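You operate a simulated robot arm through the tools that you are given. There is no shell and no other tool. Be economical: measure what you need, move in short steps, check, and stop when the job is done.

The job below is to be done with a simulated two-armed robot. You get a single attempt, and the scene is never put back.

## Task
On the cab bench top, fold the rag in half, so that it is half as wide.

Only the result counts: the job must be done as asked and must still hold three seconds after the hand-in. Knocking over, shifting, dropping, spilling or breaking anything else fails it. Flat cloth is picked up by pressing the open fingertips on it (5 to 10 N) and closing them slowly along it; thin cloth reads only 2 to 8 mm in the jaws.

## Robot
Two 7-joint arms with two-finger parallel grippers on one trunk, on a base that drives. Base frame: it is fixed to the floor where the robot stands at the start and does not move with it; the origin is under the middle of the robot, x ahead of it, y to its left, z up. Lengths are in cm, angles in degrees, forces in N, time in s.
The left shoulder is at the start at [7, 16.3, 112], the right one opposite. Places, roughly: cab bench top [60, 30, 90]. Payload 3.43 kg a hand.
Tool frame (each hand has its own): the origin (TCP) lies between the finger pads and is the grasp point; the fingertips stand 3.4 cm ahead of it; z points along the fingers, y is the line along which they close. Largest opening 12.8 cm; finger width 2.4, thickness 1.2; the body of the gripper, 4.8 by 13 cm, starts 9.6 cm behind the TCP.
Orientation is that of the tool frame in the base frame, as a unit quaternion [w, x, y, z]. With the fingers straight down and closing along the base's y, the tool's x points along the base's -x, its y along +y and its z along -z.

## Interface
- The arms move only by the tool servo_tool. It takes "left_rows", "right_rows" or both (then of equal length, played together; a hand with none holds still); each is a list that holds one entry, the list of rows, each a list of 7 numbers: the opening, from 0 (shut) to 1 (fully open), then the shift along the base's x, y, z in units of 50 mm (1.0 is 50 mm), then the turn, a rotation vector about the base's x, y, z in units of 4 degrees (1.0 is 4 degrees). In form: [[[hand, x, y, z, rx, ry, rz], ...]]. A call has 1 to 10 rows; each row shifts and turns the commanded pose from where the row before left it. A call with a number of a shift or a turn outside -1 to 1 is refused whole. A row lasts 0.2 s, in which the tool goes at most 5 cm and 8.6 degrees; a call with a longer step from one row to the next is refused whole, and so is a gripper value outside its range. Where a pose cannot be reached the arm comes as near as it can. A force on the tool above 40 N (or 10 N above the force at the start of the call, whichever is more), or a blocked arm, ends the call early, and 0.2 s more pass. The fingers move at their own pace (about 15.3 cm/s each) and stop on an object; they squeeze with about 27 N. The grip force told is the motor's: it shows also when the fingers shut on nothing. Time passes only in rows, and 0.2 s behind the last, so rows that do not move let the fingers close. The reply holds the time, the measured pose of the TCP, the force on the tool along the base axes, the opening and the grip force, in the units named above and with some noise, and new pictures: "show" is both (left out), scene, wrist or none (wrist: the cameras of the hands that moved).
- Cameras (640 x 400 px; columns grow to the right, rows downward): "scene" is now at [12.96, -2.8, 133.57]; the picture's right is [-0.33, -0.94, 0.00], its down [-0.65, 0.23, -0.73] and it looks along [0.69, -0.24, -0.69] (base axes); focal length 224 px, centre (320, 200). "left" rides on the left gripper at [7.6, 1.1, -16] in its tool frame; the picture's right is [-0.15, 0.99, 0.00], its down [-0.88, -0.13, -0.46] and it looks along [-0.45, -0.07, 0.89] (tool axes); focal length 234 px, centre (320, 200). "right" rides on the right gripper at [7.6, -1.1, -16] in its tool frame; the picture's right is [0.15, 0.99, 0.00], its down [-0.88, 0.13, -0.46] and it looks along [-0.45, 0.07, 0.89] (tool axes); focal length 234 px, centre (320, 200). There is no depth. A picture from a camera that has moved, and an enlarged one, comes with that camera's place and axes in the base frame and with its lens.
- move_column(by): slides the trunk up (or, below 0, down) by that many cm; the arms and the scene camera ride with it, the base frame stays. It gives what a move gives, with no picture.
- steer(legs): drives the robot by 1 to 6 legs, each [ahead, left, turn to the left] in cm, cm and degrees, along the robot's own axes; the way and the turn of a leg run together, so that a leg with both is an arc; at most 150 cm and 180 degrees a leg. The arms and the cameras ride along, it lands a little off, and it stops where it bumps. It gives what a move gives, and a new picture of the scene camera.
- turn_head(pan, tilt): turns the head with the scene camera to pan (to the left, within 86 degrees either way) and tilt (down, from -29 to 69), counted from straight ahead of the robot. It gives what a move gives, and a new picture of the scene camera.
- enlarge(camera, box): a new picture of the part [left, top, right, bottom] of that camera's present view, enlarged. No time passes.
- sign_off(): hands the job in; it is judged then, once.

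Go step by step. Nothing tells you exact positions but the pictures and the camera data: compare them with the known pose of the tool, close in by small moves and look again before you grip or let go. The budget is 120 turns and 260 pictures, counting those below and the enlarged ones. Unless the task says otherwise, let go and move clear before handing in, and close with one line.

The tools are called by a JSON object that holds its "api" and its "payload". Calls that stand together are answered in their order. servo_tool: Moves the arms, as the interface text tells. Its arguments: {"type":"object","properties":{"left_rows":{"type":"array","items":{"type":"array","items":{"type":"array","items":{"type":"number"}}}},"right_rows":{"type":"array","items":{"type":"array","items":{"type":"array","items":{"type":"number"}}}},"show":{"type":"string","enum":["both","scene","wrist","none"]}},"required":[]} The other tools are called the same way: move_column (by) slides the trunk up or down; steer (legs) drives the base; turn_head (pan, tilt) turns the head that bears the scene camera; enlarge (camera, box) takes an enlarged picture of a part of a camera's view; sign_off () hands the job in.

At the start:

```text
time_s: 0.0
left_tool_pos: [56.15, 21.61, 109.24]
left_tcp_rot: [0.0, 0.0, 1.0, 0.0]
left_force: [-0.9, 0.3, 0.9]
left_grip_width: 12.78
left_grasp_force: 0.1
right_tool_pos: [65.38, -25.48, 102.24]
right_tcp_rot: [0.0, 0.001, 1.0, 0.0]
right_force: [0.5, -0.3, 0.1]
right_grip_width: 12.81
right_grasp_force: 0.0
trunk travel left (down, up): [-60.0, 34.0]
robot x, y, heading: [-0.06, 0.12, 0.3]
head pan, tilt: [-19.3, 43.3]
```

scene: 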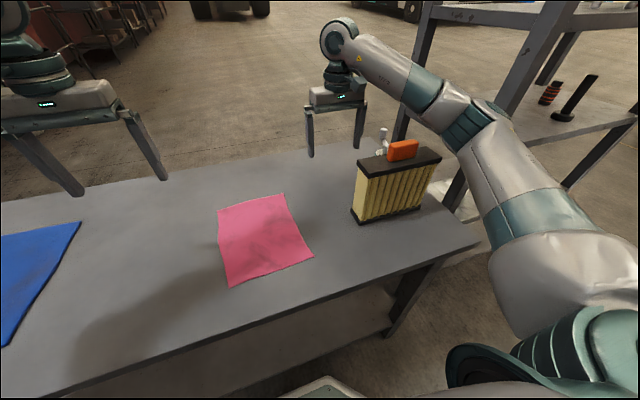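
right: 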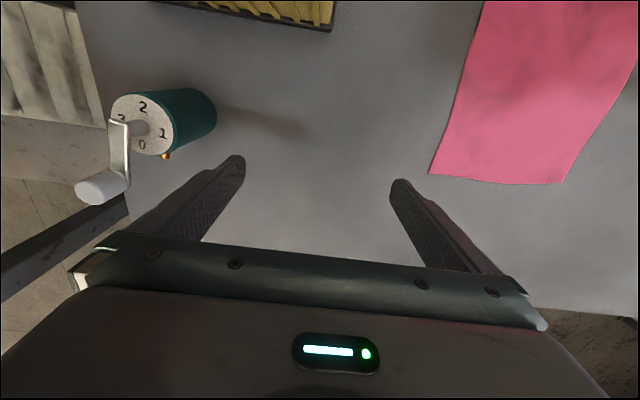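
left: 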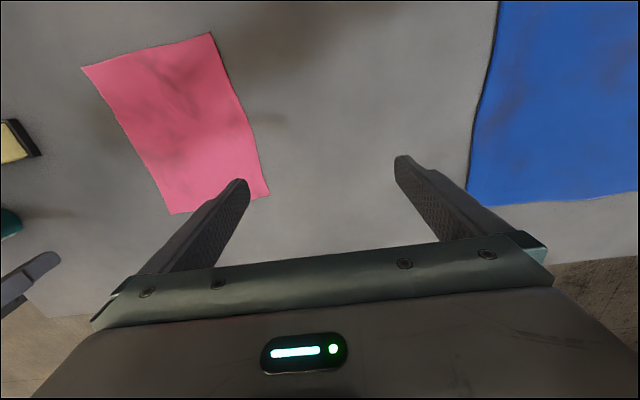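

I see a stained pink cloth in the middle of the bench and a blue cloth at its left. I'll turn the head to see the whole bench and work out which one is the rag.

{"api": "turn_head", "payload": {"pan": 25, "tilt": 45}}

{"api": "enlarge", "payload": {"camera": "left", "box": [60, 0, 640, 240]}}

```text
time_s: 1.1
left_tool_pos: [56.09, 21.52, 109.38]
left_tcp_rot: [-0.001, 0.0, 1.0, 0.001]
left_force: [-0.7, 0.2, -0.1]
left_grip_width: 12.8
left_grasp_force: 0.0
right_tool_pos: [65.33, -25.53, 102.21]
right_tcp_rot: [0.0, 0.0, 1.0, 0.0]
right_force: [-0.2, -0.3, 0.0]
right_grip_width: 12.8
right_grasp_force: 0.1
trunk travel left (down, up): [-60.0, 34.0]
robot x, y, heading: [0.25, 0.09, 0.2]
head pan, tilt: [25.0, 45.0]
camera scene: at [12.53, 3.37, 133.33], right [0.42, -0.91, 0.0], down [-0.64, -0.3, -0.71], along [0.64, 0.3, -0.71], focal length 224 px, centre (320, 200)
```

scene: 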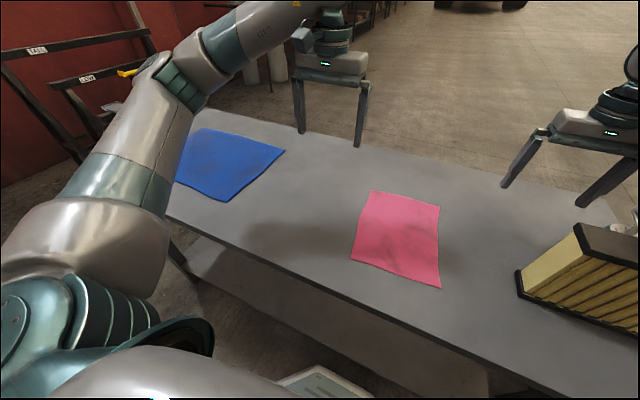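

```text
1.10 times, centred on (350, 120) of left
camera zoom: at [48.71, 22.75, 125.3], right [0.15, 0.99, 0.0], down [0.88, -0.13, 0.46], along [0.45, -0.07, -0.89], focal length 258 px, centre (287, 288)
```

zoom: 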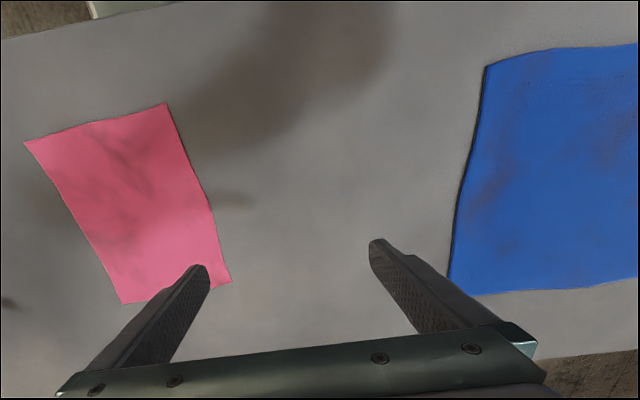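

Both cloths lie on the bench, so I need to tell them apart. The pink one is about 22 x 28 cm, and the blue one looks bigger, so I'll look closer at both.

{"api": "enlarge", "payload": {"camera": "scene", "box": [330, 170, 460, 300]}}

{"api": "turn_head", "payload": {"pan": 60, "tilt": 40}}

```text
3.08 times, centred on (395, 235) of scene
camera zoom: at [12.53, 3.37, 133.33], right [0.42, -0.91, 0.0], down [-0.64, -0.3, -0.71], along [0.64, 0.3, -0.71], focal length 688 px, centre (89, 92)
```

zoom: 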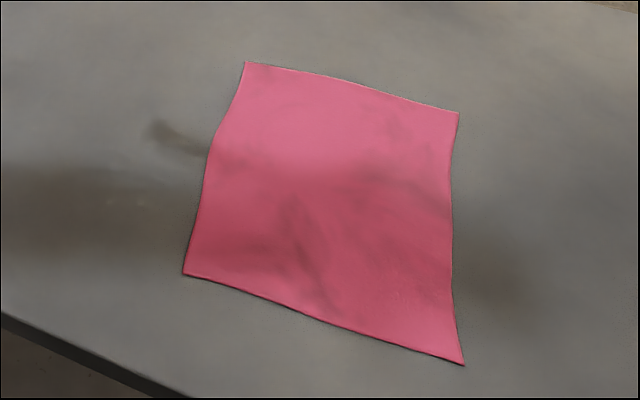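

```text
time_s: 2.1
left_tool_pos: [56.16, 21.62, 109.35]
left_tcp_rot: [0.0, 0.0, 1.0, 0.0]
left_force: [0.7, -0.2, 0.7]
left_grip_width: 12.79
left_grasp_force: 0.1
right_tool_pos: [65.23, -25.49, 102.15]
right_tcp_rot: [0.0, 0.0, 1.0, 0.0]
right_force: [-0.7, -0.3, 0.7]
right_grip_width: 12.78
right_grasp_force: 0.1
trunk travel left (down, up): [-60.0, 34.0]
robot x, y, heading: [-0.17, -0.14, -0.1]
head pan, tilt: [60.0, 40.0]
camera scene: at [9.42, 7.3, 134.05], right [0.87, -0.5, 0.0], down [-0.32, -0.56, -0.77], along [0.38, 0.66, -0.64], focal length 224 px, centre (320, 200)
```

scene: 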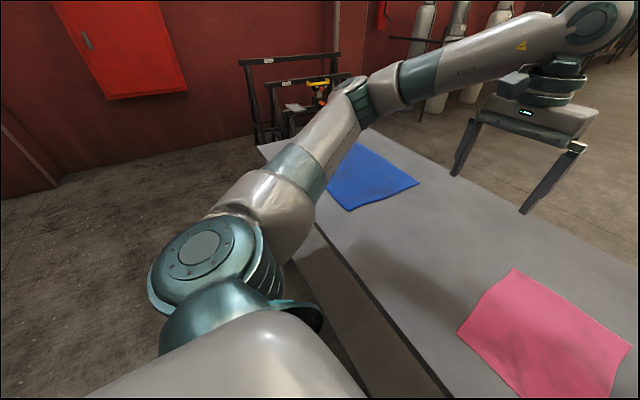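

The blue cloth is partly hidden by the arm. I'll move the left hand over it and up for a better view.

{"api": "servo_tool", "payload": {"left_rows": [[[1, 0, 1, 0.3, 0, 0, 0], [1, 0, 1, 0.3, 0, 0, 0], [1, 0, 1, 0.3, 0, 0, 0], [1, 0, 1, 0.3, 0, 0, 0], [1, 0, 1, 0.3, 0, 0, 0], [1, 0, 1, 0.3, 0, 0, 0], [1, 0, 0, 0, 0, 0, 0]]], "show": "wrist"}}

{"api": "turn_head", "payload": {"pan": -60, "tilt": 30}}

```text
refused: row 1 steps farther than a row can; nothing moved
```

```text
time_s: 4.1
left_tool_pos: [56.02, 21.61, 109.41]
left_tcp_rot: [0.0, 0.0, 1.0, 0.0]
left_force: [-0.2, -0.4, 0.1]
left_grip_width: 12.78
left_grasp_force: 0.1
right_tool_pos: [65.35, -25.53, 102.17]
right_tcp_rot: [0.0, 0.001, 1.0, 0.0]
right_force: [-0.6, -0.7, 0.1]
right_grip_width: 12.83
right_grasp_force: 0.1
trunk travel left (down, up): [-60.0, 34.0]
robot x, y, heading: [0.08, 0.08, -0.0]
head pan, tilt: [-60.0, 30.0]
camera scene: at [9.69, -7.89, 135.59], right [-0.87, -0.5, 0.0], down [-0.25, 0.43, -0.87], along [0.43, -0.75, -0.5], focal length 224 px, centre (320, 200)
```

scene: 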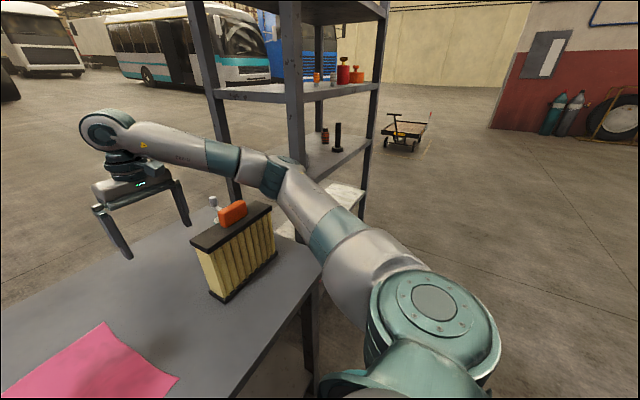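

{"api": "servo_tool", "payload": {"left_rows": [[[1, 0, 0.9, 0.2, 0, 0, 0], [1, 0, 0.9, 0.2, 0, 0, 0], [1, 0, 0.9, 0.2, 0, 0, 0], [1, 0, 0.9, 0.2, 0, 0, 0], [1, 0, 0.9, 0.2, 0, 0, 0], [1, 0, 0.9, 0.2, 0, 0, 0], [1, 0, 0, 0, 0, 0, 0]]], "show": "wrist"}}

```text
time_s: 5.7
left_tool_pos: [55.89, 48.66, 115.6]
left_tcp_rot: [-0.001, 0.0, 1.0, -0.001]
left_force: [0.4, 0.2, -0.5]
left_grip_width: 12.79
left_grasp_force: 0.3
right_tool_pos: [65.37, -25.64, 102.07]
right_tcp_rot: [0.0, 0.0, 1.0, -0.001]
right_force: [0.7, -0.3, -0.3]
right_grip_width: 12.8
right_grasp_force: 0.1
trunk travel left (down, up): [-60.0, 34.0]
robot x, y, heading: [0.04, -0.13, 0.1]
head pan, tilt: [-60.0, 30.0]
camera left: at [48.48, 49.78, 131.45], right [0.15, 0.99, 0.0], down [0.88, -0.13, 0.45], along [0.45, -0.07, -0.89], focal length 234 px, centre (320, 200)
```

left: 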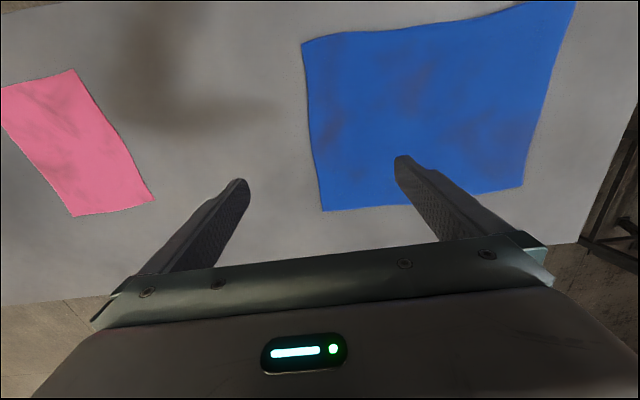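

The blue cloth is 35 x 47 cm, which is towel-sized, so I take the small pink 22 x 28 cm cloth to be the rag. I'll fold its left long edge onto its right one with both hands. I'll raise the hands first, then drive left and turn right so the arms don't cross.

{"api": "servo_tool", "payload": {"left_rows": [[[1, 0, -0.5, 0.5, 0, 0, 0], [1, 0, -0.5, 0.5, 0, 0, 0], [1, 0, -0.5, 0, 0, 0, 0], [1, 0, -0.5, 0, 0, 0, 0], [1, 0, 0, 0, 0, 0, 0]]], "right_rows": [[[1, 0, 0, 0.9, 0, 0, 0], [1, 0, 0, 0.9, 0, 0, 0], [1, 0, 0, 0.9, 0, 0, 0], [1, 0, 0, 0.5, 0, 0, 0], [1, 0, 0, 0, 0, 0, 0]]], "show": "none"}}

{"api": "steer", "payload": {"legs": [[-4, 33, 0], [0, 0, -40]]}}

{"api": "turn_head", "payload": {"pan": 5, "tilt": 45}}

```text
time_s: 6.9
left_tool_pos: [56.18, 38.61, 120.38]
left_tcp_rot: [0.0, 0.0, 1.0, -0.001]
left_force: [0.7, -0.5, 0.5]
left_grip_width: 12.78
left_grasp_force: 0.1
right_tool_pos: [65.42, -25.6, 118.24]
right_tcp_rot: [0.0, 0.0, 1.0, 0.0]
right_force: [-0.5, 0.6, -0.6]
right_grip_width: 12.79
right_grasp_force: 0.0
trunk travel left (down, up): [-60.0, 34.0]
robot x, y, heading: [-0.17, 0.27, 0.2]
head pan, tilt: [-60.0, 30.0]
```

```text
time_s: 11.0
left_tool_pos: [63.91, 26.74, 120.3]
left_tcp_rot: [0.0, 0.341, 0.94, 0.0]
left_force: [-0.1, 0.1, 0.7]
left_grip_width: 12.83
left_grasp_force: 0.0
right_tool_pos: [29.75, -28.52, 118.12]
right_tcp_rot: [0.0, 0.341, 0.94, 0.001]
right_force: [0.6, 0.0, -0.8]
right_grip_width: 12.79
right_grasp_force: 0.0
trunk travel left (down, up): [-60.0, 34.0]
robot x, y, heading: [-3.86, 33.08, -40.1]
head pan, tilt: [-60.0, 30.0]
camera scene: at [-1.54, 20.85, 135.59], right [-0.99, 0.17, 0.0], down [0.09, 0.49, -0.87], along [-0.15, -0.85, -0.5], focal length 224 px, centre (320, 200)
```

scene: 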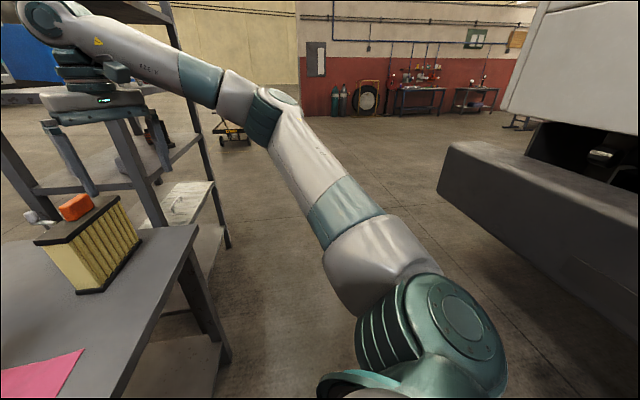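

```text
time_s: 12.3
left_tool_pos: [63.86, 26.76, 120.34]
left_tcp_rot: [-0.001, 0.34, 0.94, -0.001]
left_force: [0.3, 0.6, -0.4]
left_grip_width: 12.82
left_grasp_force: 0.1
right_tool_pos: [29.88, -28.59, 118.32]
right_tcp_rot: [0.0, 0.34, 0.94, -0.001]
right_force: [0.2, 0.3, 0.1]
right_grip_width: 12.8
right_grasp_force: 0.1
trunk travel left (down, up): [-60.0, 34.0]
robot x, y, heading: [-4.07, 33.26, -40.0]
head pan, tilt: [5.0, 45.0]
camera scene: at [6.69, 25.13, 133.33], right [-0.57, -0.82, 0.0], down [-0.58, 0.4, -0.71], along [0.58, -0.4, -0.71], focal length 224 px, centre (320, 200)
```

scene: 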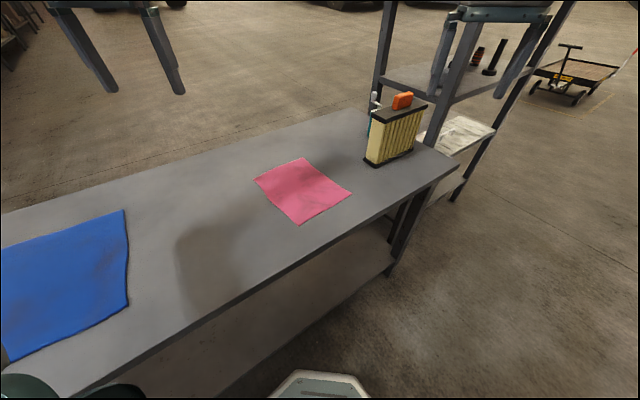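

The drive worked. I put the pink rag's corners at about (70.6, 9.3), (72.7, -12.7), (45.6, -14.8) and (44.2, 6.4). I'll bring the left hand over the far-left corner and the right hand over the near-left one, turning both so they close across that edge.

{"api": "servo_tool", "payload": {"left_rows": [[[1, 0.08, -0.38, -0.2, 0, 0, 1], [1, 0.08, -0.38, -0.2, 0, 0, 1], [1, 0.08, -0.38, -0.2, 0, 0, 1], [1, 0.08, -0.38, -0.2, 0, 0, 1], [1, 0.08, -0.38, -0.2, 0, 0, 1], [1, 0.08, -0.38, -0.2, 0, 0, 1], [1, 0.08, -0.38, -0.2, 0, 0, 1], [1, 0.08, -0.38, -0.2, 0, 0, 1], [1, 0.08, -0.38, -0.2, 0, 0, 1], [1, 0.08, -0.38, -0.2, 0, 0, 1]]], "right_rows": [[[1, 0.33, 0.67, -0.16, 0, 0, 1], [1, 0.33, 0.67, -0.16, 0, 0, 1], [1, 0.33, 0.67, -0.16, 0, 0, 1], [1, 0.33, 0.67, -0.16, 0, 0, 1], [1, 0.33, 0.67, -0.16, 0, 0, 1], [1, 0.33, 0.67, -0.16, 0, 0, 1], [1, 0.33, 0.67, -0.16, 0, 0, 1], [1, 0.33, 0.67, -0.16, 0, 0, 1], [1, 0.33, 0.67, -0.16, 0, 0, 1], [1, 0.33, 0.67, -0.16, 0, 0, 1]]]}}

```text
time_s: 14.6
left_tool_pos: [67.94, 7.67, 110.36]
left_tcp_rot: [-0.001, -0.001, 1.0, -0.001]
left_force: [1.0, 0.4, -0.6]
left_grip_width: 12.81
left_grasp_force: 0.1
right_tool_pos: [46.6, 5.04, 110.17]
right_tcp_rot: [-0.001, -0.002, 1.0, 0.0]
right_force: [0.1, 0.4, 0.9]
right_grip_width: 12.82
right_grasp_force: 0.1
trunk travel left (down, up): [-60.0, 34.0]
robot x, y, heading: [-4.05, 32.73, -39.8]
head pan, tilt: [5.0, 45.0]
camera scene: at [6.8, 25.18, 133.32], right [-0.57, -0.82, 0.0], down [-0.58, 0.4, -0.71], along [0.58, -0.4, -0.71], focal length 224 px, centre (320, 200)
camera right: at [39.09, 3.89, 126.09], right [-0.15, 0.99, 0.0], down [0.88, 0.13, 0.45], along [0.45, 0.07, -0.89], focal length 234 px, centre (320, 200)
camera left: at [60.56, 8.88, 126.14], right [0.14, 0.99, 0.0], down [0.88, -0.13, 0.45], along [0.45, -0.07, -0.89], focal length 234 px, centre (320, 200)
```

scene: 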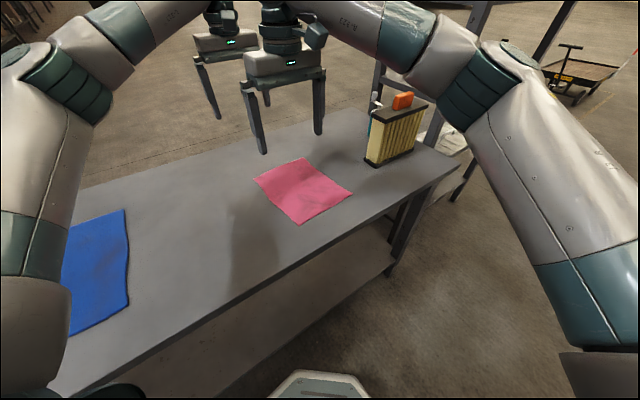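
right: 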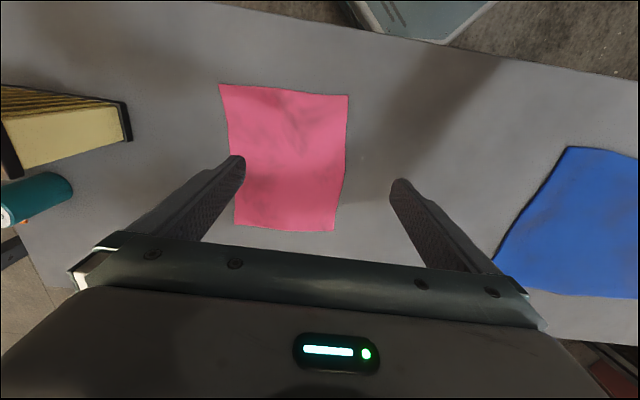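
left: 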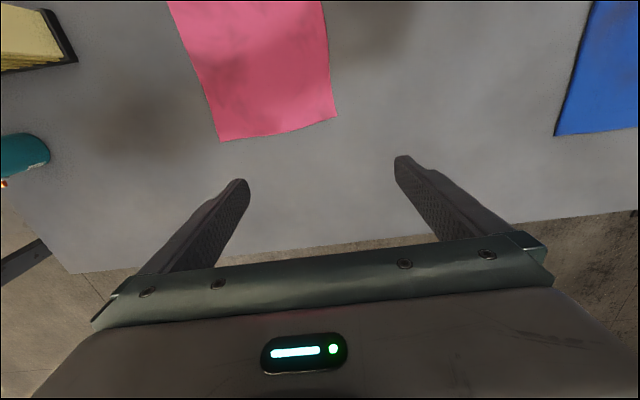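

Comparing the wrist views with the scene view, the bench surface comes out nearer z = 85.5. The rag's corners are then about FL (66.3, 10.7), NL (40.6, 8.7), NR (42.0, -11.4) and FR (67.5, -9.4). I'll lower both hands above points 2 cm inside the left corners, with the fingers opened only a little.

{"api": "servo_tool", "payload": {"left_rows": [[[0.17, -0.085, 0.02, -0.41, 0, 0, 1], [0.17, -0.085, 0.02, -0.41, 0, 0, 0], [0.17, -0.085, 0.02, -0.41, 0, 0, 0], [0.17, -0.085, 0.02, -0.41, 0, 0, 0], [0.17, -0.085, 0.02, -0.41, 0, 0, 0], [0.17, -0.085, 0.02, -0.41, 0, 0, 0], [0.17, -0.085, 0.02, -0.41, 0, 0, 0], [0.17, -0.085, 0.02, -0.41, 0, 0, 0]]], "right_rows": [[[0.17, -0.095, 0.046, -0.405, 0, 0, 1], [0.17, -0.095, 0.046, -0.405, 0, 0, 0], [0.17, -0.095, 0.046, -0.405, 0, 0, 0], [0.17, -0.095, 0.046, -0.405, 0, 0, 0], [0.17, -0.095, 0.046, -0.405, 0, 0, 0], [0.17, -0.095, 0.046, -0.405, 0, 0, 0], [0.17, -0.095, 0.046, -0.405, 0, 0, 0], [0.17, -0.095, 0.046, -0.405, 0, 0, 0]]]}}

```text
time_s: 16.4
left_tool_pos: [64.47, 8.5, 93.91]
left_tcp_rot: [0.001, -0.036, 0.999, 0.0]
left_force: [0.2, -0.3, -1.4]
left_grip_width: 2.19
left_grasp_force: 0.0
right_tool_pos: [42.49, 6.77, 93.83]
right_tcp_rot: [0.0, -0.037, 0.999, 0.001]
right_force: [-0.1, 0.0, 0.3]
right_grip_width: 2.17
right_grasp_force: 0.1
trunk travel left (down, up): [-60.0, 34.0]
robot x, y, heading: [-3.98, 33.23, -39.9]
head pan, tilt: [5.0, 45.0]
camera scene: at [6.74, 25.1, 133.33], right [-0.57, -0.82, 0.0], down [-0.58, 0.4, -0.71], along [0.58, -0.4, -0.71], focal length 224 px, centre (320, 200)
camera right: at [35.23, 5.1, 109.77], right [-0.22, 0.98, 0.0], down [0.87, 0.19, 0.46], along [0.44, 0.1, -0.89], focal length 234 px, centre (320, 200)
camera left: at [57.05, 9.12, 109.85], right [0.07, 1.0, 0.0], down [0.89, -0.07, 0.46], along [0.45, -0.03, -0.89], focal length 234 px, centre (320, 200)
```

scene: 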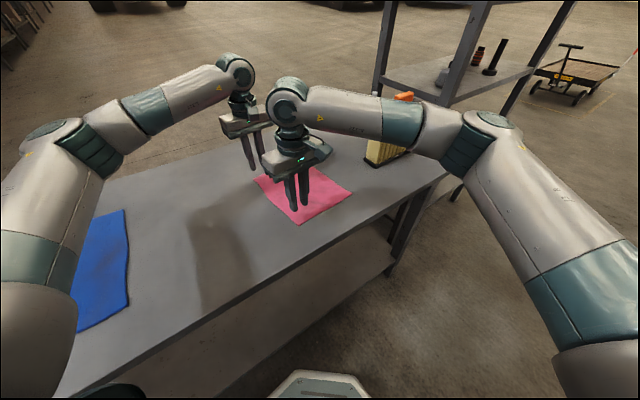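
right: 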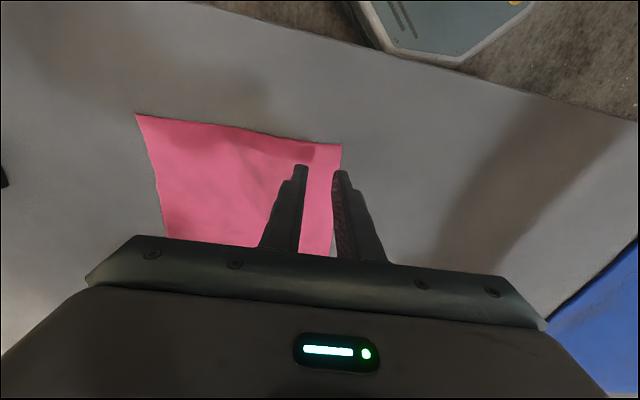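
left: 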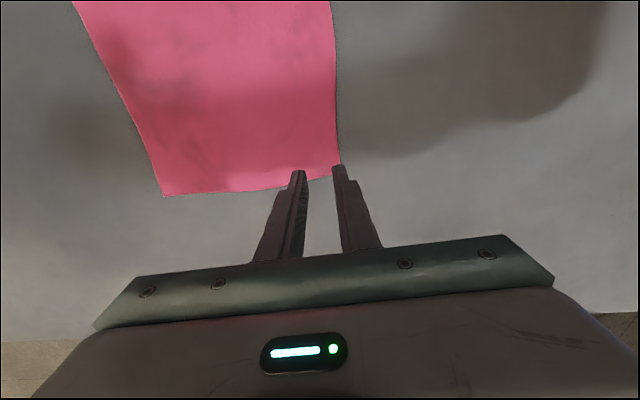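

The hands are lined up near the two left corners. The surface height is still uncertain at 81 to 85.5, so I'll go down gently and watch the force.

{"api": "servo_tool", "payload": {"left_rows": [[[0.17, 0, 0, -0.18, 0, 0, 0], [0.17, 0, 0, -0.18, 0, 0, 0], [0.17, 0, 0, -0.18, 0, 0, 0], [0.17, 0, 0, -0.18, 0, 0, 0], [0.17, 0, 0, -0.1, 0, 0, 0], [0.17, 0, 0, 0, 0, 0, 0]]], "right_rows": [[[0.17, 0, 0, -0.18, 0, 0, 0], [0.17, 0, 0, -0.18, 0, 0, 0], [0.17, 0, 0, -0.18, 0, 0, 0], [0.17, 0, 0, -0.18, 0, 0, 0], [0.17, 0, 0, -0.1, 0, 0, 0], [0.17, 0, 0, 0, 0, 0, 0]]], "show": "wrist"}}

```text
time_s: 17.8
left_tool_pos: [64.41, 8.49, 89.91]
left_tcp_rot: [0.0, -0.037, 0.999, -0.001]
left_force: [0.1, -0.2, -0.2]
left_grip_width: 2.16
left_grasp_force: 0.1
right_tool_pos: [42.5, 6.87, 89.95]
right_tcp_rot: [0.0, -0.037, 0.999, -0.001]
right_force: [-0.1, -1.0, 0.2]
right_grip_width: 2.2
right_grasp_force: 0.0
trunk travel left (down, up): [-60.0, 34.0]
robot x, y, heading: [-3.93, 33.05, -39.6]
head pan, tilt: [5.0, 45.0]
camera right: at [35.09, 5.2, 105.8], right [-0.22, 0.98, 0.0], down [0.87, 0.19, 0.46], along [0.44, 0.1, -0.89], focal length 234 px, centre (320, 200)
camera left: at [57.03, 9.18, 105.8], right [0.07, 1.0, 0.0], down [0.89, -0.07, 0.46], along [0.45, -0.03, -0.89], focal length 234 px, centre (320, 200)
```

right: 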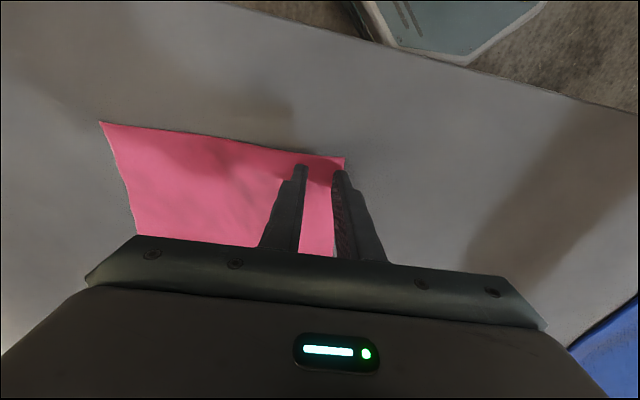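
left: 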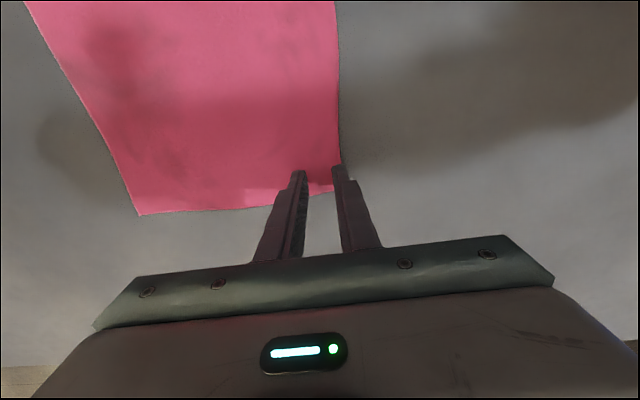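

The fingertips are still about a centimetre above the cloth, and the outer fingers sit right on its edge. I'll move both slightly inward and keep going down.

{"api": "servo_tool", "payload": {"left_rows": [[[0.17, 0, -0.12, 0, 0, 0, 0], [0.17, 0, 0, -0.06, 0, 0, 0], [0.17, 0, 0, -0.06, 0, 0, 0], [0.17, 0, 0, 0, 0, 0, 0]]], "right_rows": [[[0.17, 0, -0.16, 0, 0, 0, 0], [0.17, 0, 0, -0.06, 0, 0, 0], [0.17, 0, 0, -0.06, 0, 0, 0], [0.17, 0, 0, 0, 0, 0, 0]]], "show": "none"}}

{"api": "servo_tool", "payload": {"left_rows": [[[0.17, 0, 0, -0.05, 0, 0, 0], [0.17, 0, 0, 0, 0, 0, 0]]], "right_rows": [[[0.17, 0, 0, -0.05, 0, 0, 0], [0.17, 0, 0, 0, 0, 0, 0]]], "show": "wrist"}}

```text
time_s: 18.8
left_tool_pos: [64.52, 8.04, 89.6]
left_tcp_rot: [0.001, -0.036, 0.999, -0.002]
left_force: [2.2, -0.6, 13.8]
left_grip_width: 2.15
left_grasp_force: 0.0
right_tool_pos: [42.39, 6.08, 89.49]
right_tcp_rot: [0.001, -0.037, 0.999, 0.001]
right_force: [2.0, 0.1, 7.0]
right_grip_width: 2.17
right_grasp_force: 0.1
trunk travel left (down, up): [-60.0, 34.0]
robot x, y, heading: [-4.06, 33.05, -39.8]
head pan, tilt: [5.0, 45.0]
```

```text
time_s: 19.4
left_tool_pos: [64.23, 8.13, 89.56]
left_tcp_rot: [0.003, -0.037, 0.999, -0.002]
left_force: [4.8, -1.8, 30.9]
left_grip_width: 2.12
left_grasp_force: 0.0
right_tool_pos: [42.25, 6.22, 89.59]
right_tcp_rot: [0.003, -0.037, 0.999, 0.0]
right_force: [4.6, -1.7, 27.4]
right_grip_width: 2.17
right_grasp_force: 0.0
trunk travel left (down, up): [-60.0, 34.0]
robot x, y, heading: [-3.85, 33.27, -39.9]
head pan, tilt: [5.0, 45.0]
camera right: at [34.75, 4.53, 105.39], right [-0.22, 0.98, 0.0], down [0.87, 0.19, 0.46], along [0.45, 0.1, -0.89], focal length 234 px, centre (320, 200)
camera left: at [56.73, 8.76, 105.4], right [0.07, 1.0, -0.01], down [0.89, -0.06, 0.46], along [0.46, -0.04, -0.89], focal length 234 px, centre (320, 200)
```

right: 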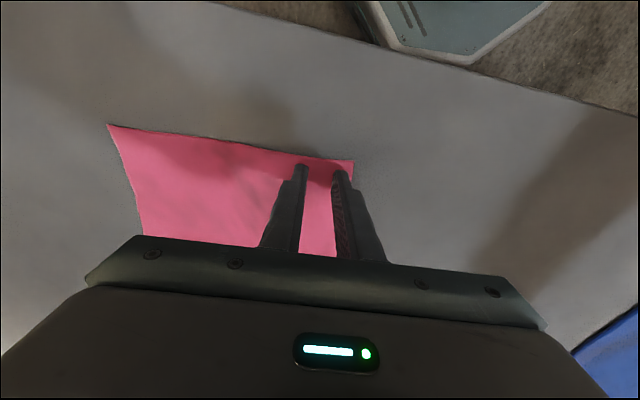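
left: 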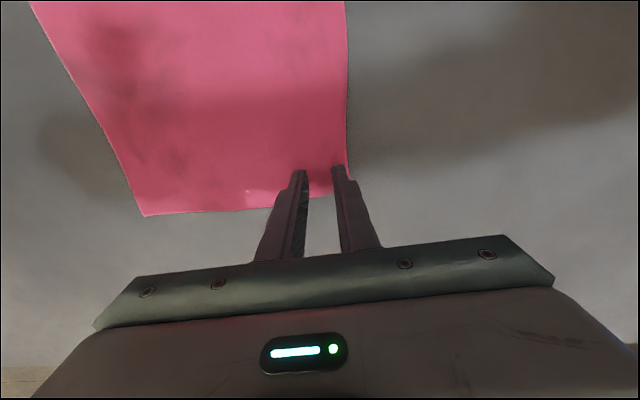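

The surface is at about z = 86, and I'm pressing a bit too hard. I'll ease off to about 8 N and close slowly.

{"api": "servo_tool", "payload": {"left_rows": [[[0.17, 0, 0, 0.058, 0, 0, 0], [0.17, 0, 0, 0, 0, 0, 0]]], "right_rows": [[[0.17, 0, 0, 0.05, 0, 0, 0], [0.17, 0, 0, 0, 0, 0, 0]]], "show": "none"}}

```text
time_s: 19.9
left_tool_pos: [64.25, 8.2, 89.54]
left_tcp_rot: [0.0, -0.037, 0.999, -0.001]
left_force: [4.1, -1.5, 27.8]
left_grip_width: 2.1
left_grasp_force: 0.0
right_tool_pos: [42.26, 6.26, 89.59]
right_tcp_rot: [0.001, -0.037, 0.999, -0.001]
right_force: [3.6, 0.8, 17.9]
right_grip_width: 2.15
right_grasp_force: 0.0
trunk travel left (down, up): [-60.0, 34.0]
robot x, y, heading: [-3.91, 32.93, -39.7]
head pan, tilt: [5.0, 45.0]
```

{"api": "servo_tool", "payload": {"left_rows": [[[0.17, 0, 0, 0.04, 0, 0, 0], [0.17, 0, 0, 0, 0, 0, 0], [0.17, 0, 0, 0, 0, 0, 0]]], "right_rows": [[[0.17, 0, 0, 0.02, 0, 0, 0], [0.17, 0, 0, 0, 0, 0, 0], [0.17, 0, 0, 0, 0, 0, 0]]], "show": "none"}}

```text
time_s: 20.8
left_tool_pos: [64.29, 8.11, 89.56]
left_tcp_rot: [0.0, -0.036, 0.999, 0.0]
left_force: [0.5, 0.7, 9.1]
left_grip_width: 2.15
left_grasp_force: 0.0
right_tool_pos: [42.29, 6.09, 89.55]
right_tcp_rot: [0.0, -0.036, 0.999, -0.001]
right_force: [-1.1, 0.9, 12.4]
right_grip_width: 2.17
right_grasp_force: 0.0
trunk travel left (down, up): [-60.0, 34.0]
robot x, y, heading: [-4.03, 32.93, -40.0]
head pan, tilt: [5.0, 45.0]
```

Both hands are pressing at about 9 to 12 N, so I'll close slowly.

{"api": "servo_tool", "payload": {"left_rows": [[[0.15, 0, 0, 0, 0, 0, 0], [0.13, 0, 0, 0, 0, 0, 0], [0.11, 0, 0, 0, 0, 0, 0], [0.09, 0, 0, 0, 0, 0, 0], [0.07, 0, 0, 0, 0, 0, 0], [0.05, 0, 0, 0, 0, 0, 0], [0.03, 0, 0, 0, 0, 0, 0], [0.01, 0, 0, 0, 0, 0, 0], [0, 0, 0, 0, 0, 0, 0], [0, 0, 0, 0, 0, 0, 0]]], "right_rows": [[[0.15, 0, 0, 0, 0, 0, 0], [0.13, 0, 0, 0, 0, 0, 0], [0.11, 0, 0, 0, 0, 0, 0], [0.09, 0, 0, 0, 0, 0, 0], [0.07, 0, 0, 0, 0, 0, 0], [0.05, 0, 0, 0, 0, 0, 0], [0.03, 0, 0, 0, 0, 0, 0], [0.01, 0, 0, 0, 0, 0, 0], [0, 0, 0, 0, 0, 0, 0], [0, 0, 0, 0, 0, 0, 0]]], "show": "wrist"}}

```text
time_s: 22.9
left_tool_pos: [64.35, 7.98, 89.57]
left_tcp_rot: [0.0, -0.037, 0.999, -0.001]
left_force: [-0.5, -0.9, 0.8]
left_grip_width: 0.0
left_grasp_force: 26.7
right_tool_pos: [42.4, 6.17, 89.56]
right_tcp_rot: [0.002, -0.037, 0.999, 0.0]
right_force: [0.0, -0.3, 13.3]
right_grip_width: 0.0
right_grasp_force: 26.9
trunk travel left (down, up): [-60.0, 34.0]
robot x, y, heading: [-4.05, 33.15, -39.7]
head pan, tilt: [5.0, 45.0]
camera right: at [34.97, 4.43, 105.44], right [-0.22, 0.98, 0.0], down [0.87, 0.19, 0.46], along [0.45, 0.1, -0.89], focal length 234 px, centre (320, 200)
camera left: at [56.92, 8.6, 105.48], right [0.07, 1.0, 0.0], down [0.89, -0.07, 0.46], along [0.45, -0.03, -0.89], focal length 234 px, centre (320, 200)
```

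right: 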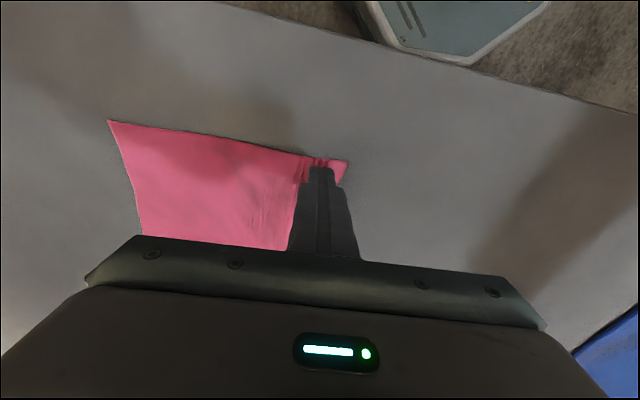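
left: 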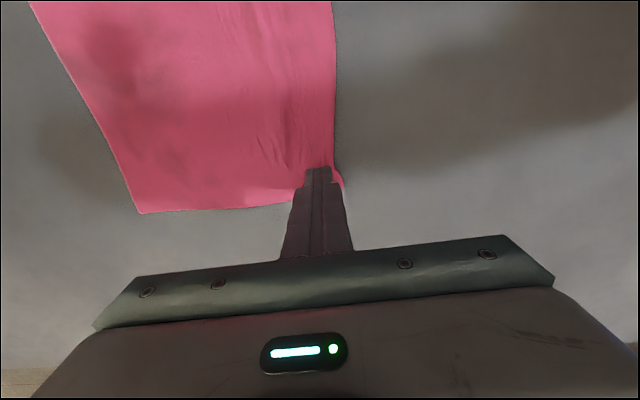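

The jaws read 0.0, so neither hand seems to have caught the cloth, though it did wrinkle. I'll lift slightly to check.

{"api": "servo_tool", "payload": {"left_rows": [[[0, 0, 0, 0.1, 0, 0, 0], [0, 0, 0, 0.1, 0, 0, 0], [0, 0, 0, 0.1, 0, 0, 0], [0, 0, 0, 0, 0, 0, 0]]], "right_rows": [[[0, 0, 0, 0.1, 0, 0, 0], [0, 0, 0, 0.1, 0, 0, 0], [0, 0, 0, 0.1, 0, 0, 0], [0, 0, 0, 0, 0, 0, 0]]], "show": "wrist"}}

```text
time_s: 23.9
left_tool_pos: [64.46, 7.99, 90.92]
left_tcp_rot: [-0.001, -0.037, 0.999, 0.0]
left_force: [-0.5, 0.5, 0.3]
left_grip_width: 0.0
left_grasp_force: 27.0
right_tool_pos: [42.46, 6.07, 90.98]
right_tcp_rot: [0.0, -0.037, 0.999, 0.001]
right_force: [-0.5, 0.6, -0.4]
right_grip_width: 0.02
right_grasp_force: 27.5
trunk travel left (down, up): [-60.0, 34.0]
robot x, y, heading: [-4.24, 32.89, -39.7]
head pan, tilt: [5.0, 45.0]
camera right: at [35.08, 4.35, 106.85], right [-0.22, 0.98, 0.0], down [0.87, 0.19, 0.46], along [0.44, 0.1, -0.89], focal length 234 px, centre (320, 200)
camera left: at [57.05, 8.58, 106.87], right [0.07, 1.0, 0.0], down [0.89, -0.07, 0.46], along [0.45, -0.03, -0.89], focal length 234 px, centre (320, 200)
```

right: 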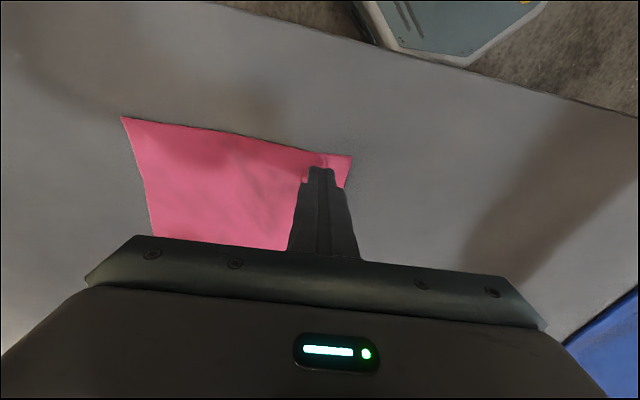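
left: 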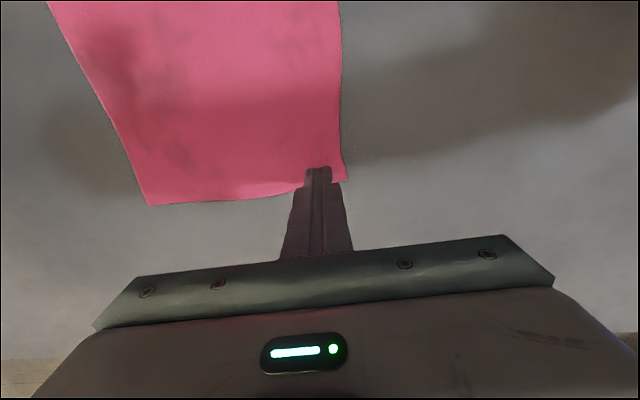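

Neither hand caught it, so I'll try again with a wider start (4.5 cm) and both fingers fully on the cloth.

{"api": "servo_tool", "payload": {"left_rows": [[[0.35, -0.06, -0.2, 0, 0, 0, 0], [0.35, 0, 0, 0, 0, 0, 0], [0.35, 0, 0, -0.1, 0, 0, 0], [0.35, 0, 0, -0.1, 0, 0, 0], [0.35, 0, 0, -0.08, 0, 0, 0], [0.35, 0, 0, 0, 0, 0, 0], [0.35, 0, 0, 0, 0, 0, 0]]], "right_rows": [[[0.35, 0, -0.2, 0, 0, 0, 0], [0.35, 0, 0, 0, 0, 0, 0], [0.35, 0, 0, -0.1, 0, 0, 0], [0.35, 0, 0, -0.1, 0, 0, 0], [0.35, 0, 0, -0.08, 0, 0, 0], [0.35, 0, 0, 0, 0, 0, 0], [0.35, 0, 0, 0, 0, 0, 0]]], "show": "wrist"}}

```text
time_s: 25.6
left_tool_pos: [64.11, 6.96, 89.58]
left_tcp_rot: [0.0, -0.037, 0.999, -0.001]
left_force: [0.7, -0.3, 1.6]
left_grip_width: 4.47
left_grasp_force: 0.1
right_tool_pos: [42.38, 5.02, 89.67]
right_tcp_rot: [0.0, -0.037, 0.999, 0.0]
right_force: [-0.2, 0.3, 0.8]
right_grip_width: 4.48
right_grasp_force: 0.1
trunk travel left (down, up): [-60.0, 34.0]
robot x, y, heading: [-3.96, 33.02, -39.7]
head pan, tilt: [5.0, 45.0]
camera right: at [35.03, 3.33, 105.51], right [-0.22, 0.98, 0.0], down [0.87, 0.19, 0.46], along [0.44, 0.1, -0.89], focal length 234 px, centre (320, 200)
camera left: at [56.73, 7.56, 105.49], right [0.07, 1.0, 0.0], down [0.89, -0.07, 0.46], along [0.45, -0.03, -0.89], focal length 234 px, centre (320, 200)
```

right: 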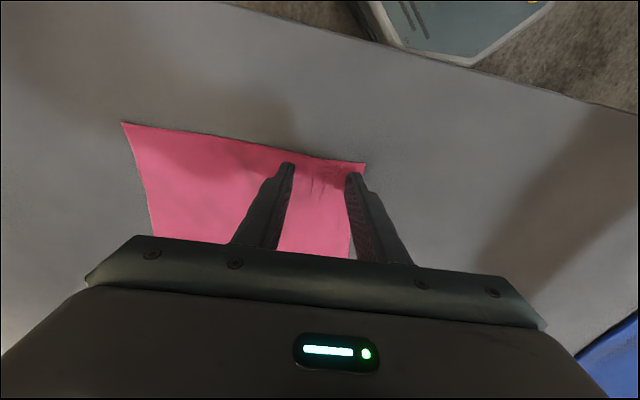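
left: 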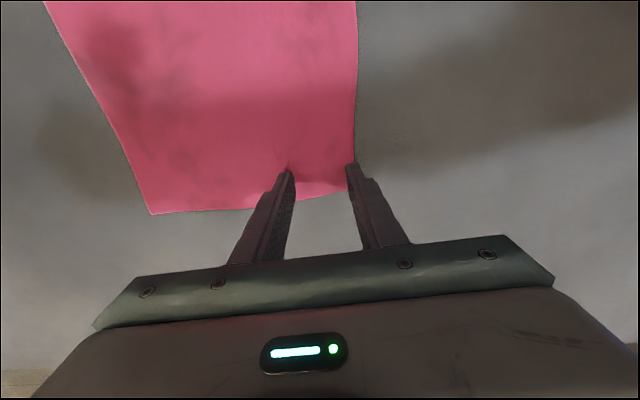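

{"api": "servo_tool", "payload": {"left_rows": [[[0.35, 0, -0.08, 0.02, 0, 0, 0], [0.35, 0, 0, -0.02, 0, 0, 0], [0.35, 0, 0, -0.03, 0, 0, 0], [0.35, 0, 0, 0, 0, 0, 0], [0.35, 0, 0, 0, 0, 0, 0]]], "right_rows": [[[0.35, 0, 0, 0, 0, 0, 0], [0.35, 0, 0, 0, 0, 0, 0], [0.35, 0, 0, -0.035, 0, 0, 0], [0.35, 0, 0, 0, 0, 0, 0], [0.35, 0, 0, 0, 0, 0, 0]]], "show": "none"}}

```text
time_s: 26.8
left_tool_pos: [64.14, 6.65, 89.66]
left_tcp_rot: [0.001, -0.037, 0.999, 0.0]
left_force: [-0.4, -0.6, 1.1]
left_grip_width: 4.5
left_grasp_force: 0.0
right_tool_pos: [42.34, 4.94, 89.64]
right_tcp_rot: [0.001, -0.037, 0.999, 0.0]
right_force: [0.1, -1.6, 12.7]
right_grip_width: 4.44
right_grasp_force: 0.1
trunk travel left (down, up): [-60.0, 34.0]
robot x, y, heading: [-3.94, 33.23, -39.6]
head pan, tilt: [5.0, 45.0]
```

{"api": "servo_tool", "payload": {"left_rows": [[[0.35, 0, 0, -0.03, 0, 0, 0], [0.35, 0, 0, 0, 0, 0, 0], [0.33, 0, 0, 0, 0, 0, 0], [0.31, 0, 0, 0, 0, 0, 0], [0.29, 0, 0, 0, 0, 0, 0], [0.27, 0, 0, 0, 0, 0, 0], [0.25, 0, 0, 0, 0, 0, 0]]], "right_rows": [[[0.35, 0, 0, 0, 0, 0, 0], [0.35, 0, 0, 0, 0, 0, 0], [0.33, 0, 0, 0, 0, 0, 0], [0.31, 0, 0, 0, 0, 0, 0], [0.29, 0, 0, 0, 0, 0, 0], [0.27, 0, 0, 0, 0, 0, 0], [0.25, 0, 0, 0, 0, 0, 0]]], "show": "wrist"}}

```text
time_s: 28.4
left_tool_pos: [63.96, 6.55, 89.52]
left_tcp_rot: [0.001, -0.036, 0.999, -0.002]
left_force: [-0.1, -2.4, 18.7]
left_grip_width: 3.09
left_grasp_force: 0.0
right_tool_pos: [42.3, 5.07, 89.51]
right_tcp_rot: [0.001, -0.037, 0.999, -0.001]
right_force: [0.3, 0.4, 9.5]
right_grip_width: 3.14
right_grasp_force: 0.0
trunk travel left (down, up): [-60.0, 34.0]
robot x, y, heading: [-3.85, 33.22, -39.9]
head pan, tilt: [5.0, 45.0]
camera right: at [34.81, 3.46, 105.44], right [-0.22, 0.98, 0.0], down [0.87, 0.19, 0.46], along [0.45, 0.1, -0.89], focal length 234 px, centre (320, 200)
camera left: at [56.49, 7.26, 105.43], right [0.07, 1.0, 0.0], down [0.89, -0.06, 0.46], along [0.46, -0.04, -0.89], focal length 234 px, centre (320, 200)
```

right: 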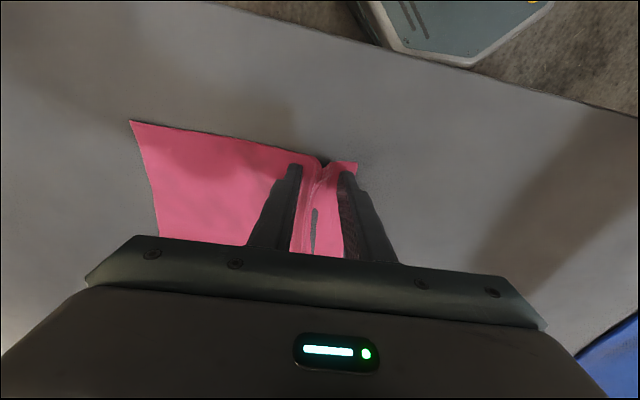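
left: 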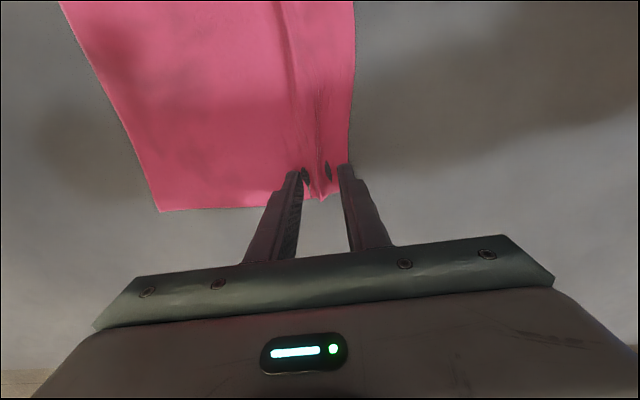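

A clear ridge is rising between the fingers of both hands, so I'll keep closing slowly.

{"api": "servo_tool", "payload": {"left_rows": [[[0.23, 0, 0, 0.01, 0, 0, 0], [0.21, 0, 0, 0, 0, 0, 0], [0.19, 0, 0, 0, 0, 0, 0], [0.17, 0, 0, 0, 0, 0, 0], [0.15, 0, 0, 0, 0, 0, 0], [0.13, 0, 0, 0, 0, 0, 0], [0.11, 0, 0, 0, 0, 0, 0]]], "right_rows": [[[0.23, 0, 0, -0.01, 0, 0, 0], [0.21, 0, 0, 0, 0, 0, 0], [0.19, 0, 0, 0, 0, 0, 0], [0.17, 0, 0, 0, 0, 0, 0], [0.15, 0, 0, 0, 0, 0, 0], [0.13, 0, 0, 0, 0, 0, 0], [0.11, 0, 0, 0, 0, 0, 0]]], "show": "none"}}

{"api": "servo_tool", "payload": {"left_rows": [[[0.09, 0, 0, 0, 0, 0, 0], [0.07, 0, 0, 0, 0, 0, 0], [0.05, 0, 0, 0, 0, 0, 0], [0.03, 0, 0, 0, 0, 0, 0], [0.01, 0, 0, 0, 0, 0, 0], [0, 0, 0, 0, 0, 0, 0], [0, 0, 0, 0, 0, 0, 0]]], "right_rows": [[[0.09, 0, 0, 0, 0, 0, 0], [0.07, 0, 0, 0, 0, 0, 0], [0.05, 0, 0, 0, 0, 0, 0], [0.03, 0, 0, 0, 0, 0, 0], [0.01, 0, 0, 0, 0, 0, 0], [0, 0, 0, 0, 0, 0, 0], [0, 0, 0, 0, 0, 0, 0]]], "show": "wrist"}}

```text
time_s: 29.9
left_tool_pos: [64.06, 6.65, 89.61]
left_tcp_rot: [0.001, -0.037, 0.999, -0.001]
left_force: [0.1, -1.4, 14.6]
left_grip_width: 1.26
left_grasp_force: 0.0
right_tool_pos: [42.33, 5.16, 89.58]
right_tcp_rot: [0.002, -0.036, 0.999, 0.0]
right_force: [0.9, -0.6, 14.0]
right_grip_width: 1.32
right_grasp_force: 0.1
trunk travel left (down, up): [-60.0, 34.0]
robot x, y, heading: [-3.88, 33.38, -39.8]
head pan, tilt: [5.0, 45.0]
```

```text
time_s: 31.6
left_tool_pos: [63.94, 6.68, 89.57]
left_tcp_rot: [0.0, -0.036, 0.999, 0.0]
left_force: [-2.0, -0.6, 13.5]
left_grip_width: 0.24
left_grasp_force: 27.4
right_tool_pos: [42.37, 4.96, 89.43]
right_tcp_rot: [0.001, -0.036, 0.999, -0.002]
right_force: [1.6, 0.6, 15.8]
right_grip_width: 0.27
right_grasp_force: 27.5
trunk travel left (down, up): [-60.0, 34.0]
robot x, y, heading: [-4.21, 32.93, -39.7]
head pan, tilt: [5.0, 45.0]
camera right: at [34.83, 3.5, 105.43], right [-0.22, 0.98, 0.0], down [0.87, 0.19, 0.46], along [0.45, 0.1, -0.89], focal length 234 px, centre (320, 200)
camera left: at [56.48, 7.27, 105.43], right [0.07, 1.0, 0.0], down [0.89, -0.07, 0.46], along [0.46, -0.04, -0.89], focal length 234 px, centre (320, 200)
```

right: 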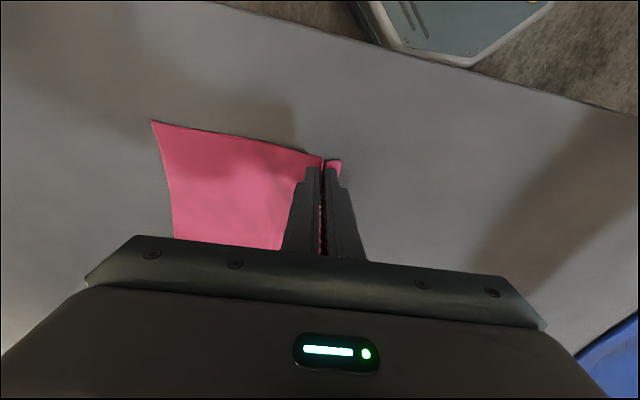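
left: 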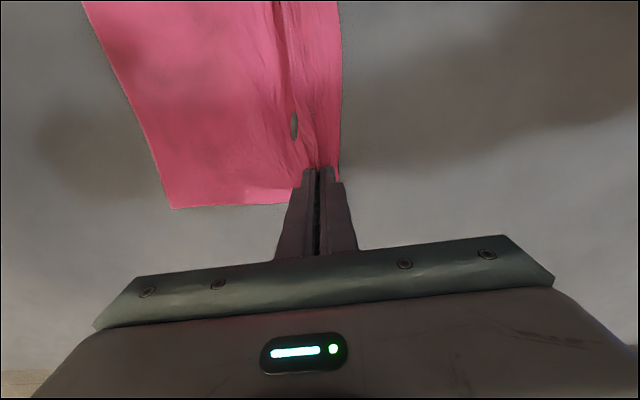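

Both hands hold the cloth, reading 2.4 and 2.7 mm. I'll lift it through an arc about the fold line, tilting the hands so the edge turns over, and check halfway.

{"api": "servo_tool", "payload": {"left_rows": [[[0, 0.014, -0.05, 0.284, 0, 0, 0], [0, 0.014, -0.13, 0.257, 0.8, 0, 0], [0, 0.014, -0.22, 0.203, 0.8, 0, 0], [0, 0.014, -0.3, 0.13, 0.8, 0, 0], [0, 0.014, -0.32, 0.045, 0.8, 0, 0], [0, 0, 0, 0, 0, 0, 0]]], "right_rows": [[[0, 0.014, -0.05, 0.284, 0, 0, 0], [0, 0.014, -0.13, 0.257, 0.8, 0, 0], [0, 0.014, -0.22, 0.203, 0.8, 0, 0], [0, 0.014, -0.3, 0.13, 0.8, 0, 0], [0, 0.014, -0.32, 0.045, 0.8, 0, 0], [0, 0, 0, 0, 0, 0, 0]]]}}

```text
time_s: 33.0
left_tool_pos: [64.57, 1.58, 93.96]
left_tcp_rot: [0.004, -0.036, 0.993, 0.111]
left_force: [-0.1, -0.1, 0.0]
left_grip_width: 0.23
left_grasp_force: 26.9
right_tool_pos: [42.91, -0.04, 94.03]
right_tcp_rot: [0.003, -0.037, 0.993, 0.11]
right_force: [0.1, 0.6, 0.2]
right_grip_width: 0.29
right_grasp_force: 26.8
trunk travel left (down, up): [-60.0, 34.0]
robot x, y, heading: [-3.86, 33.04, -39.8]
head pan, tilt: [5.0, 45.0]
camera scene: at [6.74, 25.28, 133.33], right [-0.57, -0.82, 0.0], down [-0.58, 0.4, -0.71], along [0.58, -0.4, -0.71], focal length 224 px, centre (320, 200)
camera right: at [35.51, -5.11, 109.07], right [-0.22, 0.95, 0.22], down [0.87, 0.09, 0.49], along [0.44, 0.29, -0.85], focal length 234 px, centre (320, 200)
camera left: at [57.04, -1.31, 109.57], right [0.07, 0.97, 0.22], down [0.89, -0.16, 0.43], along [0.45, 0.16, -0.88], focal length 234 px, centre (320, 200)
```

scene: 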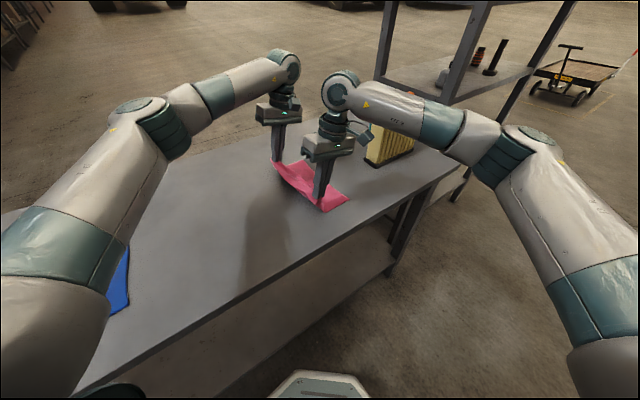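
right: 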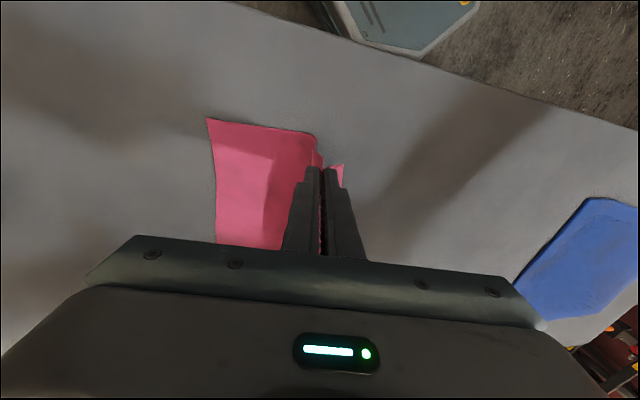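
left: 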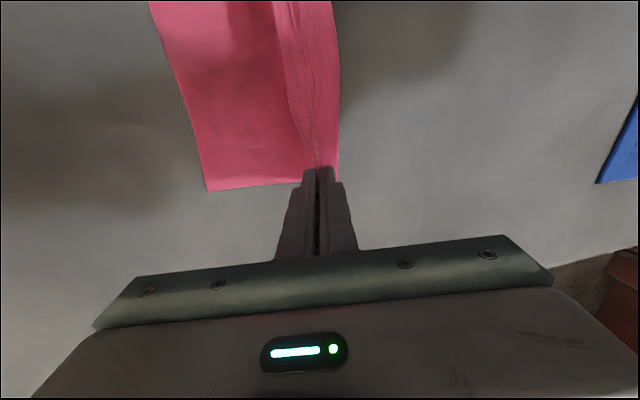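

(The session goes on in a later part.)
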